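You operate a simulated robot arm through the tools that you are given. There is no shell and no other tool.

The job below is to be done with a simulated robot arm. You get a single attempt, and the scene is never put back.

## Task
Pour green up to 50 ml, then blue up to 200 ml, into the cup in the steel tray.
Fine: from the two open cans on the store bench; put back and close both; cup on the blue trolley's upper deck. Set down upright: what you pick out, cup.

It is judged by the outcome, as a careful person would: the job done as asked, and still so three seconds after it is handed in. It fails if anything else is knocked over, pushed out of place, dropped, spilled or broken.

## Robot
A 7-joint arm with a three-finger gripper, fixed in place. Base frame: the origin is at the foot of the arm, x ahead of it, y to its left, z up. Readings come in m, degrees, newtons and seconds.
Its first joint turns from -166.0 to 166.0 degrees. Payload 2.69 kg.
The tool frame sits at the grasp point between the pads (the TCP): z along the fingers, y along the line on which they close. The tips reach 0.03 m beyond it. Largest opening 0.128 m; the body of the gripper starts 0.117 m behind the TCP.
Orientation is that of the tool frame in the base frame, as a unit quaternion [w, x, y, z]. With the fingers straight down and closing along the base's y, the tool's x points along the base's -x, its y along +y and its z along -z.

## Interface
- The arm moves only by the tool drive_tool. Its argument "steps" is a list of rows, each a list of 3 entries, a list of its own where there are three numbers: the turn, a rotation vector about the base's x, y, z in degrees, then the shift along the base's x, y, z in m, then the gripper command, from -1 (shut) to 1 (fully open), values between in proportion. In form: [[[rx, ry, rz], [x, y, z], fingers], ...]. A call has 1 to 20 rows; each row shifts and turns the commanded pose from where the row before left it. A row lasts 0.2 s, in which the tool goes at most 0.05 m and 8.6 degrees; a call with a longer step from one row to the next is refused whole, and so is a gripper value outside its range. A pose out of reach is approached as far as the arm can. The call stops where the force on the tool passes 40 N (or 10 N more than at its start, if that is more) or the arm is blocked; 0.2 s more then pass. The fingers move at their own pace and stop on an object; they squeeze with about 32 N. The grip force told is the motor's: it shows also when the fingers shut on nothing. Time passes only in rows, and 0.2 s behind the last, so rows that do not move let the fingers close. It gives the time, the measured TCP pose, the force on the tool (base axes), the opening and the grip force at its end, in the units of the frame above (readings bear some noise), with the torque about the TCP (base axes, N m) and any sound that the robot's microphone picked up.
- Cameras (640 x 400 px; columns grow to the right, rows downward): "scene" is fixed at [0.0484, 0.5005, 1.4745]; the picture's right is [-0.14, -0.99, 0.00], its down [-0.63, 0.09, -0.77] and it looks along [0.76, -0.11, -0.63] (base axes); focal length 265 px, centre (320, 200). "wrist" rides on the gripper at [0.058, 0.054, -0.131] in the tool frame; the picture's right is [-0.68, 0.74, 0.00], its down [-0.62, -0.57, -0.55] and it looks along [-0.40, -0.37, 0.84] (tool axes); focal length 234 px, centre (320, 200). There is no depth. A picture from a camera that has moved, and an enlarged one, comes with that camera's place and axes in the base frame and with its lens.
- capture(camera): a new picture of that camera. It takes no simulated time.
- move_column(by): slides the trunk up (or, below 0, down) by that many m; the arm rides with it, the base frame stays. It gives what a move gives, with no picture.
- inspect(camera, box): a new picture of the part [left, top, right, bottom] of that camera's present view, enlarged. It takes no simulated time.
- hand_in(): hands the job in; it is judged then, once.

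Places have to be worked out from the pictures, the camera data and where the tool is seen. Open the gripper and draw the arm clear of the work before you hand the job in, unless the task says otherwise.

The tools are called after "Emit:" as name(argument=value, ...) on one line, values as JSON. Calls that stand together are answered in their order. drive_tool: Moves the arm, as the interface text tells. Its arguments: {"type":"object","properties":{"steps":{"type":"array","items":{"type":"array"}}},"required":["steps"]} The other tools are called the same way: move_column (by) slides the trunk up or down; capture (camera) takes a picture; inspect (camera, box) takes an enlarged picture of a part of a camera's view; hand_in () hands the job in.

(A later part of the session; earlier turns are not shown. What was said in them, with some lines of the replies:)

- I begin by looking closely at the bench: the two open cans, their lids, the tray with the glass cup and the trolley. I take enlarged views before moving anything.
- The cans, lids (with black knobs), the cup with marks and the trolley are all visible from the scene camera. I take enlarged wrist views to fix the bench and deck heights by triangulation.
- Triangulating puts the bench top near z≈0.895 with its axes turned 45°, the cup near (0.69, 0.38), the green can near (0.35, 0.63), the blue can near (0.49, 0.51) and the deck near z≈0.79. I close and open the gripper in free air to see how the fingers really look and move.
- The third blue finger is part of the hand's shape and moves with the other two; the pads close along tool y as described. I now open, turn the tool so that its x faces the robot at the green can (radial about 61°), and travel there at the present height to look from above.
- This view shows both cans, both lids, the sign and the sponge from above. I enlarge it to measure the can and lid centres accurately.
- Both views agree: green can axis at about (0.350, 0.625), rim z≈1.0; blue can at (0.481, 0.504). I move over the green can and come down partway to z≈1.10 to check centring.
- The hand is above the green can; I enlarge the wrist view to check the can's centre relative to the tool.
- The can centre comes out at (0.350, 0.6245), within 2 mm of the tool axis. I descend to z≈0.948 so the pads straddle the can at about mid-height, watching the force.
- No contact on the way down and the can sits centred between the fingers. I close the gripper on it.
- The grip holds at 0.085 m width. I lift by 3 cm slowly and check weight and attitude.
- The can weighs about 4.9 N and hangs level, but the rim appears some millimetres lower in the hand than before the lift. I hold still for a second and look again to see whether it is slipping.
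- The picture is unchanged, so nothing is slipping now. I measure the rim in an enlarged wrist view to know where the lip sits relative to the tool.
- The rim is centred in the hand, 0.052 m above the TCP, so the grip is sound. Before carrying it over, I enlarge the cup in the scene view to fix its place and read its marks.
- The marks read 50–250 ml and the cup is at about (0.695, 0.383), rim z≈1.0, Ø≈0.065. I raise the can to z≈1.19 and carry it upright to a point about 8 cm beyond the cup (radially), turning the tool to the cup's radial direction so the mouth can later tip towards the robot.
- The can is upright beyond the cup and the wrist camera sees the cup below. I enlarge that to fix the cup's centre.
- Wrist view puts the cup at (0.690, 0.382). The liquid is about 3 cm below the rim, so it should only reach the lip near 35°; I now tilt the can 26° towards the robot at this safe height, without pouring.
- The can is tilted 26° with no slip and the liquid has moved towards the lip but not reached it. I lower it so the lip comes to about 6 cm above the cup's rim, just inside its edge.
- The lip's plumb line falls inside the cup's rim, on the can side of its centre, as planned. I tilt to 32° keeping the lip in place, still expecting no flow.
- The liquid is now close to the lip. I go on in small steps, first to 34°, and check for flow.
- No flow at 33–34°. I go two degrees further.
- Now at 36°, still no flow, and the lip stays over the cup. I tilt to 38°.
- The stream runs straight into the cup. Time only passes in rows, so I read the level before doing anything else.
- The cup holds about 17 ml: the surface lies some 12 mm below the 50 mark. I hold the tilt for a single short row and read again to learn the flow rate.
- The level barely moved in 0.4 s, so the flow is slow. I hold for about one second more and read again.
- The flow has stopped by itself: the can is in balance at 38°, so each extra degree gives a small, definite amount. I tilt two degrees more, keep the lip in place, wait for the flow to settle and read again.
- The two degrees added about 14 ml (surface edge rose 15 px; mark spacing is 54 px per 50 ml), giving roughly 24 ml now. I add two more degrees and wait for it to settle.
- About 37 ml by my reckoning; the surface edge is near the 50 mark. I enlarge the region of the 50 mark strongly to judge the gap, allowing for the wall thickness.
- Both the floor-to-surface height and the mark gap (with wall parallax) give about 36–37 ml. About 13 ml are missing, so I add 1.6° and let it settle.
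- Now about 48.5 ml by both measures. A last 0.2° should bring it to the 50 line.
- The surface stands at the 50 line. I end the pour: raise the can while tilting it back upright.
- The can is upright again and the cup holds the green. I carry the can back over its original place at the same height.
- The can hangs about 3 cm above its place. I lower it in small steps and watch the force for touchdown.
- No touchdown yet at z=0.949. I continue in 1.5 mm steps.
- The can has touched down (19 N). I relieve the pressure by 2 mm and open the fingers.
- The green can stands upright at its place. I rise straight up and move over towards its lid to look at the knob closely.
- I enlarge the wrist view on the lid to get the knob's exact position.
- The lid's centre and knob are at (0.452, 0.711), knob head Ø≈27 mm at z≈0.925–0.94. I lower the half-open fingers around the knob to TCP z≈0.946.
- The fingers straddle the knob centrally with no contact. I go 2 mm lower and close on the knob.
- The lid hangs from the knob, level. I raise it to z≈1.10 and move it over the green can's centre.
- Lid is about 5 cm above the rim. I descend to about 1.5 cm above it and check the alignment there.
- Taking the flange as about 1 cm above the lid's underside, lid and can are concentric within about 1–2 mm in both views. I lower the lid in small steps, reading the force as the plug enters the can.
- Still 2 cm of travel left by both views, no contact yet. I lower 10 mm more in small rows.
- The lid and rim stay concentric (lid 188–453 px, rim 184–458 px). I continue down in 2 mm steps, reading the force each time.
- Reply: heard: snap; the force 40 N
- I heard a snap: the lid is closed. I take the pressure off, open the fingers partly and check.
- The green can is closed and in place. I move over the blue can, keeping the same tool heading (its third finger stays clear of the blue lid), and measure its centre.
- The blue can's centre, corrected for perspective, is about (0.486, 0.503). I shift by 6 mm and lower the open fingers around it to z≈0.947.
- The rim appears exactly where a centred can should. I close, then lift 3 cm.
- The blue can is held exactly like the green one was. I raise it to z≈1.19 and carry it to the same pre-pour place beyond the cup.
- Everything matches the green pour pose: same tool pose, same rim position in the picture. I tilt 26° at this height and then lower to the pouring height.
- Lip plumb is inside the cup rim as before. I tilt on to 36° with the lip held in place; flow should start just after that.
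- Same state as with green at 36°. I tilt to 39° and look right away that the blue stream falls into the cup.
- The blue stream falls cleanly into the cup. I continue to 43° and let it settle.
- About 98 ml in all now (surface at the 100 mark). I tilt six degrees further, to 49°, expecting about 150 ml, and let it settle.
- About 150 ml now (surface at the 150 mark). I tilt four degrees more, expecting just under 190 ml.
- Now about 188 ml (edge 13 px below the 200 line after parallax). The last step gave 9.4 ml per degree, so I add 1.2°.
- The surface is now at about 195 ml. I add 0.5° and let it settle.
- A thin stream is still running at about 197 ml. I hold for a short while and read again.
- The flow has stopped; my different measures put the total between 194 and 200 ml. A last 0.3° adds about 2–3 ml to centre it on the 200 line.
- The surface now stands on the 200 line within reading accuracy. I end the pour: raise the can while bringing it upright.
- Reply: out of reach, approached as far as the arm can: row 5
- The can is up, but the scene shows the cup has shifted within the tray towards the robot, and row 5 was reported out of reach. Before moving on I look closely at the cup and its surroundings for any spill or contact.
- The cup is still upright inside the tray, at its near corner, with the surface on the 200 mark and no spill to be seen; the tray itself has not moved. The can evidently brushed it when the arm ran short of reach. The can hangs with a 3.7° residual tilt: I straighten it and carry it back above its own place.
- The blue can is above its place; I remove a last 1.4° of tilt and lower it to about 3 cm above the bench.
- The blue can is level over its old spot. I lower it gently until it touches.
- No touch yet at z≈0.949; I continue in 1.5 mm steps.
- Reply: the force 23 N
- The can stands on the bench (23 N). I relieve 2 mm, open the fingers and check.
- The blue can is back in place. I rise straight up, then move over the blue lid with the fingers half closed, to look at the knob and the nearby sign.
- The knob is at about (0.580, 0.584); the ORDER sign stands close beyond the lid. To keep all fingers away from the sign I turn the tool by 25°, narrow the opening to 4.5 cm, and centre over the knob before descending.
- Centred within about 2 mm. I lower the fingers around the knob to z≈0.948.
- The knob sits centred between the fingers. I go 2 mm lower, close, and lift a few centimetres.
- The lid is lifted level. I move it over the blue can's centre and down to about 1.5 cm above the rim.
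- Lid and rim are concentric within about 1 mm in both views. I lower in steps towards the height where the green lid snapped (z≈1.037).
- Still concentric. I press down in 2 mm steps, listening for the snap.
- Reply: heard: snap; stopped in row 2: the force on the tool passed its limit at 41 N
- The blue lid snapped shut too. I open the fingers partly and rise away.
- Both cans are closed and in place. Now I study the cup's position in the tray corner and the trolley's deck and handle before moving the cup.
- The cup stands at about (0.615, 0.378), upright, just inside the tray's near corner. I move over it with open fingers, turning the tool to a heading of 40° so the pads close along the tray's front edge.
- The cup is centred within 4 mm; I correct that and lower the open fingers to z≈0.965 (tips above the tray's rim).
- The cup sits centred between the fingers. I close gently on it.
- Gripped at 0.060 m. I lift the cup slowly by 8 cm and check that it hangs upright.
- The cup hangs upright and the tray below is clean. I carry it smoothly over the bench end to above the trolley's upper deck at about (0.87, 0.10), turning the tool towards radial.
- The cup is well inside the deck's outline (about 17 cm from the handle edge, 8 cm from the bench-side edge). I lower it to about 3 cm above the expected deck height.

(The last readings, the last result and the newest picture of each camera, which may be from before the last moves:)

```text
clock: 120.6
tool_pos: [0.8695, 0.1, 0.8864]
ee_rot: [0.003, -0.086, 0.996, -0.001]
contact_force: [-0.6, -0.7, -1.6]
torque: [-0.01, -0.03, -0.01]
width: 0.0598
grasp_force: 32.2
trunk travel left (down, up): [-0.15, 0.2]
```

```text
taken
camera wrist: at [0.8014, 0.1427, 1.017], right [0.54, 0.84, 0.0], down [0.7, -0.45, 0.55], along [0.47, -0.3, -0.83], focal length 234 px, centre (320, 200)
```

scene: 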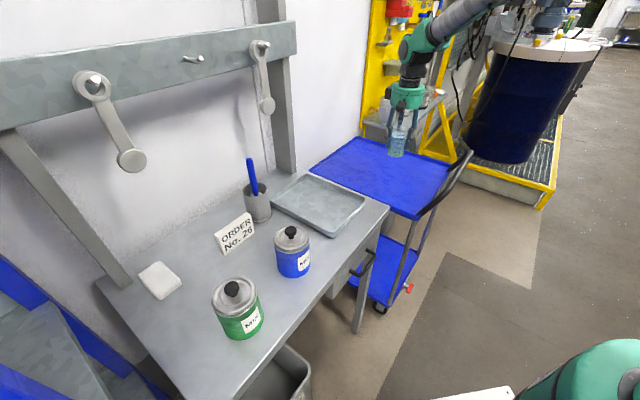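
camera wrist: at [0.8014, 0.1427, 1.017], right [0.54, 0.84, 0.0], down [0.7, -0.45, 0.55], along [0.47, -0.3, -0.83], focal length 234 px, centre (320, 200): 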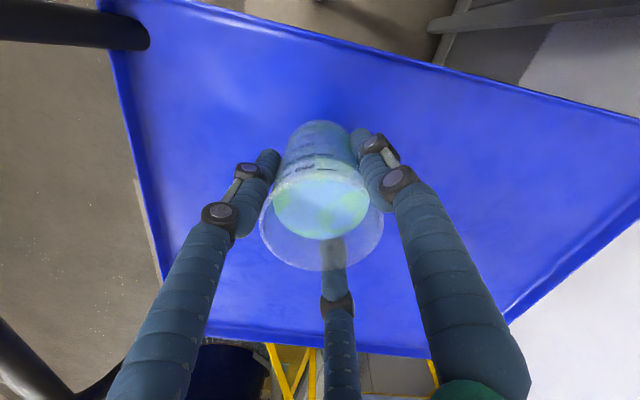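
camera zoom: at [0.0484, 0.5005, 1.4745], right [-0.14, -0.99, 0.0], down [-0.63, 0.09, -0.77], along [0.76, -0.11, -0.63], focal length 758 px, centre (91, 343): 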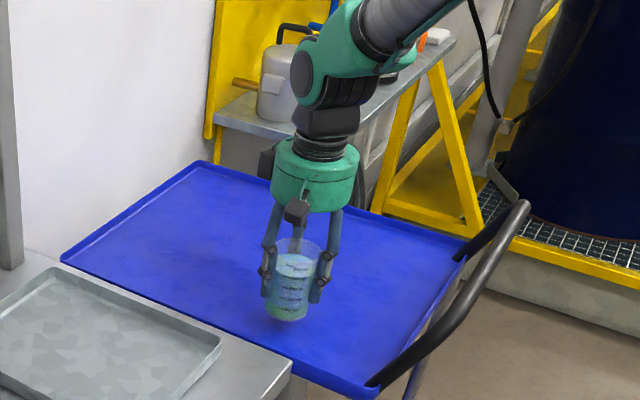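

The cup's shadow shows it a few centimetres above the deck. I lower in small steps, reading the force.

Emit:
drive_tool(steps=[[[0, 0, 0], [0, 0, -0.006], -1], [[0, 0, 0], [0, 0, -0.006], -1], [[0, 0, 0], [0, 0, -0.004], -1], [[0, 0, 0], [0, 0, -0.002], -1], [[0, 0, 0], [0, 0, 0], -1]])

Emit:
drive_tool(steps=[[[0, 0, 0], [0, 0, -0.002], -1], [[0, 0, 0], [0, 0, -0.002], -1], [[0, 0, 0], [0, 0, 0], -1]])

Emit:
inspect(camera="scene", box=[360, 130, 440, 190])

```text
clock: 121.8
tool_pos: [0.8694, 0.1004, 0.869]
ee_rot: [0.002, -0.085, 0.996, -0.001]
contact_force: [-0.8, 0.3, -2.6]
torque: [0.0, -0.01, 0.01]
width: 0.0591
grasp_force: 32.5
trunk travel left (down, up): [-0.15, 0.2]
```

```text
clock: 122.6
tool_pos: [0.8707, 0.0989, 0.8634]
ee_rot: [0.001, -0.085, 0.996, -0.001]
contact_force: [0.1, 0.1, -3.1]
torque: [-0.01, 0.01, -0.03]
width: 0.0598
grasp_force: 31.7
trunk travel left (down, up): [-0.15, 0.2]
```

```text
6.67 times, centred on (400, 160) of scene
camera zoom: at [0.0484, 0.5005, 1.4745], right [-0.14, -0.99, 0.0], down [-0.63, 0.09, -0.77], along [0.76, -0.11, -0.63], focal length 1768 px, centre (-213, 467)
```

zoom: 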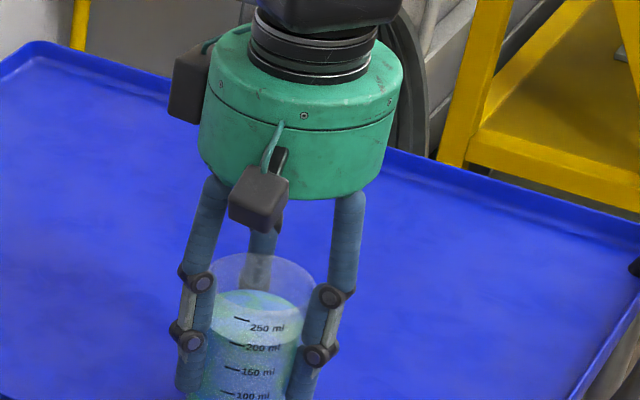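

No contact yet at z=0.863. I continue in 2 mm steps.

Emit:
drive_tool(steps=[[[0, 0, 0], [0, 0, -0.002], -1], [[0, 0, 0], [0, 0, -0.002], -1], [[0, 0, 0], [0, 0, 0], -1]])

Emit:
drive_tool(steps=[[[0, 0, 0], [0, 0, -0.002], -1], [[0, 0, 0], [0, 0, 0], -1]])

Emit:
inspect(camera="scene", box=[360, 140, 440, 200])

```text
clock: 123.4
tool_pos: [0.8696, 0.0995, 0.8614]
ee_rot: [0.004, -0.086, 0.996, -0.001]
contact_force: [-2.4, -0.8, 12.2]
torque: [-0.02, 0.19, -0.02]
width: 0.0594
grasp_force: 31.9
trunk travel left (down, up): [-0.15, 0.2]
```

```text
clock: 124.0
tool_pos: [0.8708, 0.0996, 0.8613]
ee_rot: [0.005, -0.085, 0.996, 0.0]
contact_force: [-1.1, -0.6, 29.7]
torque: [0.03, 0.31, 0.02]
width: 0.0596
grasp_force: 31.7
trunk travel left (down, up): [-0.15, 0.2]
```

```text
6.67 times, centred on (400, 170) of scene
camera zoom: at [0.0484, 0.5005, 1.4745], right [-0.14, -0.99, 0.0], down [-0.63, 0.09, -0.77], along [0.76, -0.11, -0.63], focal length 1768 px, centre (-213, 400)
```

zoom: 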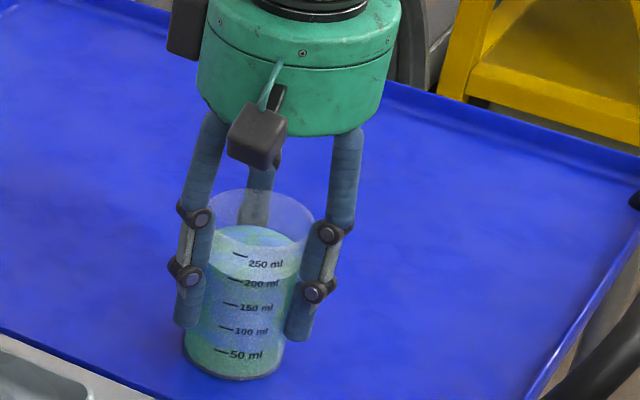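

The cup stands on the deck (contact at z≈0.861). I relieve the load by 3 mm and open the fingers slowly.

Emit:
drive_tool(steps=[[[0, 0, 0], [0, 0, 0.003], -1], [[0, 0, 0], [0, 0, 0], -1], [[0, 0, 0], [0, 0, 0], 0.0], [[0, 0, 0], [0, 0, 0], 0.2], [[0, 0, 0], [0, 0, 0], 0.5], [[0, 0, 0], [0, 0, 0], 1], [[0, 0, 0], [0, 0, 0], 1]])

Emit:
inspect(camera="scene", box=[360, 140, 440, 200])

Emit:
capture(camera="wrist")

```text
clock: 125.6
tool_pos: [0.871, 0.1008, 0.8598]
ee_rot: [0.002, -0.085, 0.996, -0.001]
contact_force: [0.1, 1.0, 0.3]
torque: [0.02, 0.0, 0.02]
width: 0.128
grasp_force: 0.1
trunk travel left (down, up): [-0.15, 0.2]
```

```text
6.67 times, centred on (400, 170) of scene
camera zoom: at [0.0484, 0.5005, 1.4745], right [-0.14, -0.99, 0.0], down [-0.63, 0.09, -0.77], along [0.76, -0.11, -0.63], focal length 1768 px, centre (-213, 400)
```

zoom: 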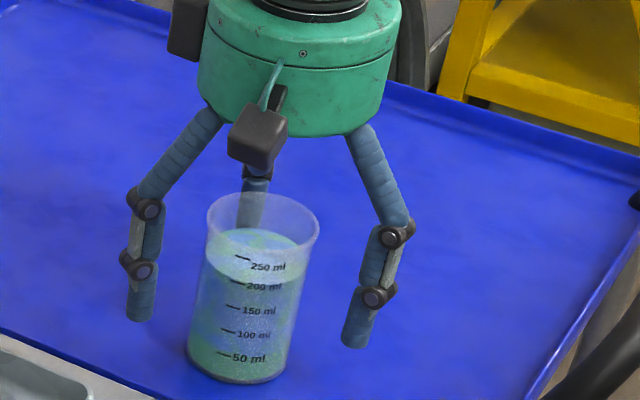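

```text
taken
camera wrist: at [0.8017, 0.1426, 0.9919], right [0.54, 0.84, 0.0], down [0.7, -0.45, 0.55], along [0.47, -0.3, -0.83], focal length 234 px, centre (320, 200)
```

wrist: 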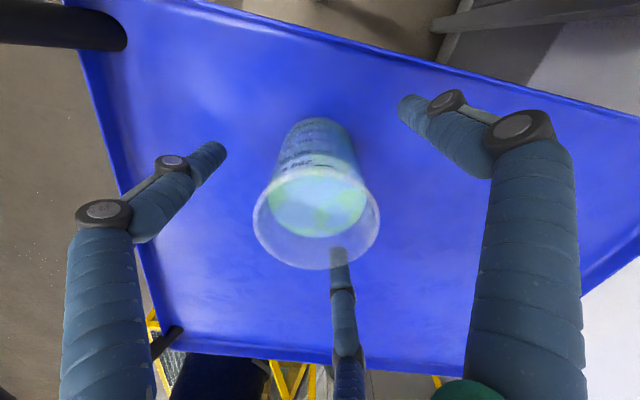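

The cup stands upright and free on the deck. I withdraw straight up, then back towards the robot, clear of the work.

Emit:
drive_tool(steps=[[[0, 0, 0], [0, 0, 0.02], 1], [[0, 0, 0], [0, 0, 0.04], 1], [[0, 0, 0], [0, 0, 0.045], 1], [[0, 0, 0], [0, 0, 0.045], 1], [[0, 0, 0], [0, 0, 0.045], 1], [[0, 0, 0], [0, 0, 0.045], 1], [[0, 0, 0], [0, 0, 0.04], 1], [[0, 0, 0], [-0.04, 0, 0.02], 1], [[0, 0, 0], [-0.045, 0.01, 0.01], 1], [[0, 0, 0], [-0.045, 0.01, 0.01], 1], [[0, 0, 0], [-0.045, 0.01, 0.01], 1], [[0, 0, 0], [-0.045, 0.01, 0.01], 1], [[0, 0, 0], [-0.045, 0.01, 0.01], 1], [[0, 0, 0], [0, 0, 0], 1]])

Emit:
capture(camera="scene")

Emit:
inspect(camera="scene", box=[370, 140, 420, 190])

Emit:
inspect(camera="scene", box=[130, 150, 400, 350])

Emit:
capture(camera="wrist")

```text
clock: 128.6
tool_pos: [0.6014, 0.1511, 1.2105]
ee_rot: [0.003, -0.085, 0.996, -0.001]
contact_force: [-1.1, 0.3, 0.7]
torque: [0.0, -0.08, 0.0]
width: 0.1276
grasp_force: 0.0
trunk travel left (down, up): [-0.15, 0.2]
```

```text
taken
```

scene: 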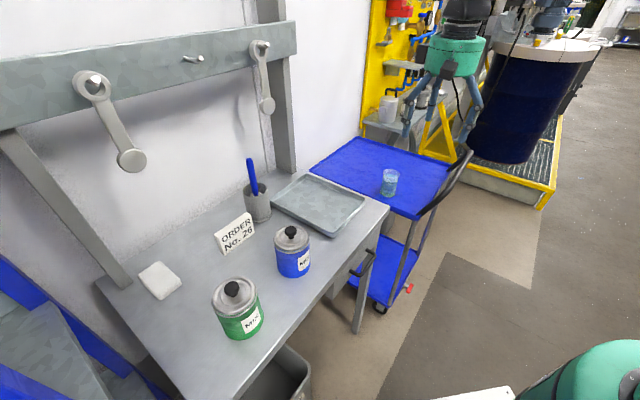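

```text
8.00 times, centred on (395, 165) of scene
camera zoom: at [0.0484, 0.5005, 1.4745], right [-0.14, -0.99, 0.0], down [-0.63, 0.09, -0.77], along [0.76, -0.11, -0.63], focal length 2121 px, centre (-280, 480)
```

zoom: 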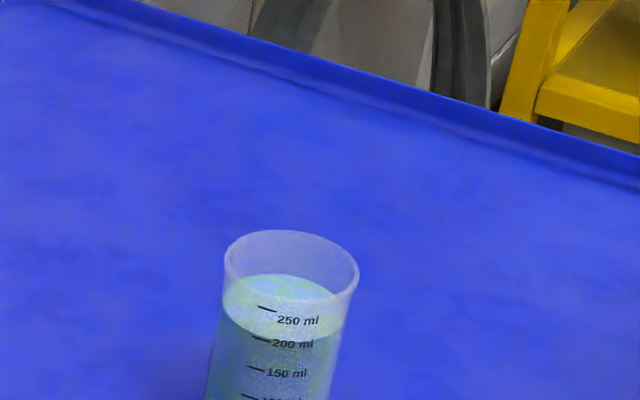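

```text
2.00 times, centred on (265, 250) of scene
camera zoom: at [0.0484, 0.5005, 1.4745], right [-0.14, -0.99, 0.0], down [-0.63, 0.09, -0.77], along [0.76, -0.11, -0.63], focal length 530 px, centre (430, 100)
```

zoom: 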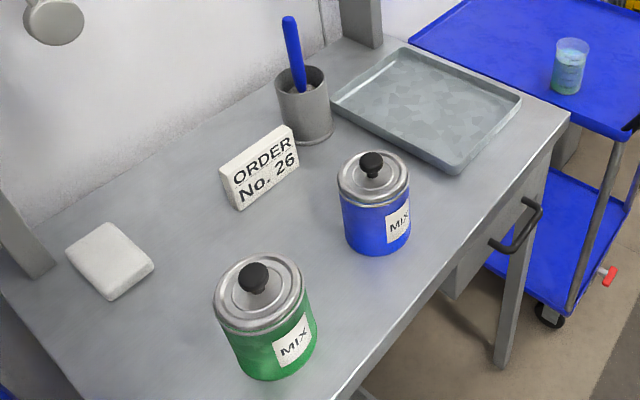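

```text
taken
camera wrist: at [0.5341, 0.193, 1.3426], right [0.54, 0.84, 0.0], down [0.7, -0.45, 0.55], along [0.47, -0.3, -0.83], focal length 234 px, centre (320, 200)
```

wrist: 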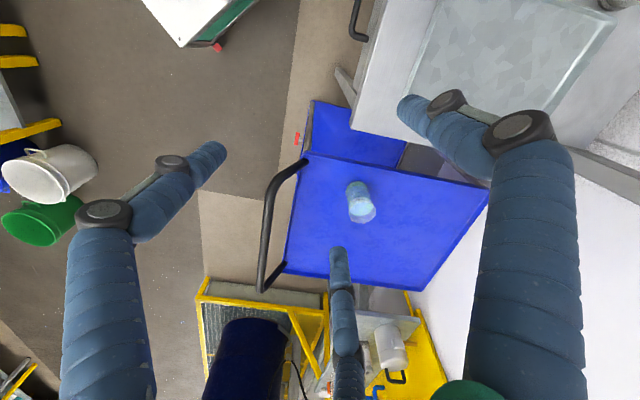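

Everything stands in place: both cans closed at their old spots, tray empty and clean, cup upright on the blue trolley's upper deck. I take one last close look at the cup's level and the tray before handing in.

Emit:
inspect(camera="scene", box=[372, 165, 408, 203])

Emit:
inspect(camera="scene", box=[265, 165, 395, 245])

```text
10.53 times, centred on (390, 184) of scene
camera zoom: at [0.0484, 0.5005, 1.4745], right [-0.14, -0.99, 0.0], down [-0.63, 0.09, -0.77], along [0.76, -0.11, -0.63], focal length 2791 px, centre (-417, 368)
```

zoom: 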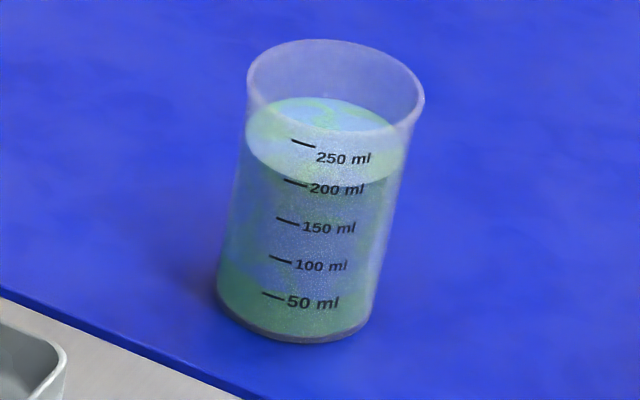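

```text
4.92 times, centred on (330, 205) of scene
camera zoom: at [0.0484, 0.5005, 1.4745], right [-0.14, -0.99, 0.0], down [-0.63, 0.09, -0.77], along [0.76, -0.11, -0.63], focal length 1305 px, centre (271, 175)
```

zoom: 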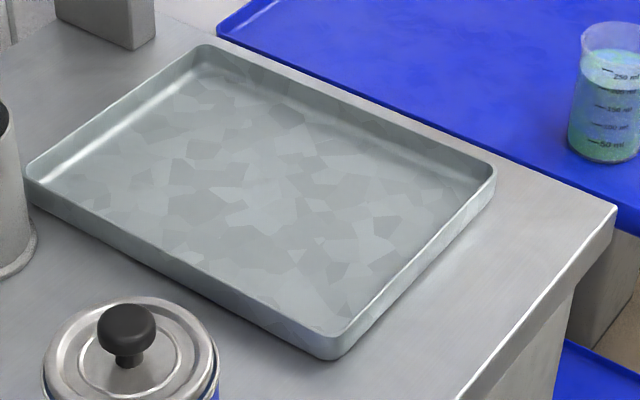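

The level stands at the 200 ml mark, the tray is clean, the gripper is open and the arm is clear. I hand the job in.

Emit:
hand_in()

```text
The job is handed in.
```

The job is handed in: the cup holds green to about the 50 ml mark and blue on top to the 200 ml mark. It stands upright on the blue trolley's upper deck.

- **Levels:** I read both marks by eye from enlarged pictures. They should be right to within a few millilitres, but I had no finer measure.
- **Cans:** Both are back at their old places on the bench, upright. Each lid went on with an audible snap.
- **Tray and bench:** The last pictures show the tray empty, clean and in place, and no sign of a spill on the bench or deck.

**Cup moved in the tray:** when I lifted the blue can away after pouring, the arm ran short of reach. The cup ended up about 7 cm off, in the tray's near corner, most likely brushed by the can. It stayed upright, and the level afterwards still read 200 ml, so I saw no sign of liquid lost.
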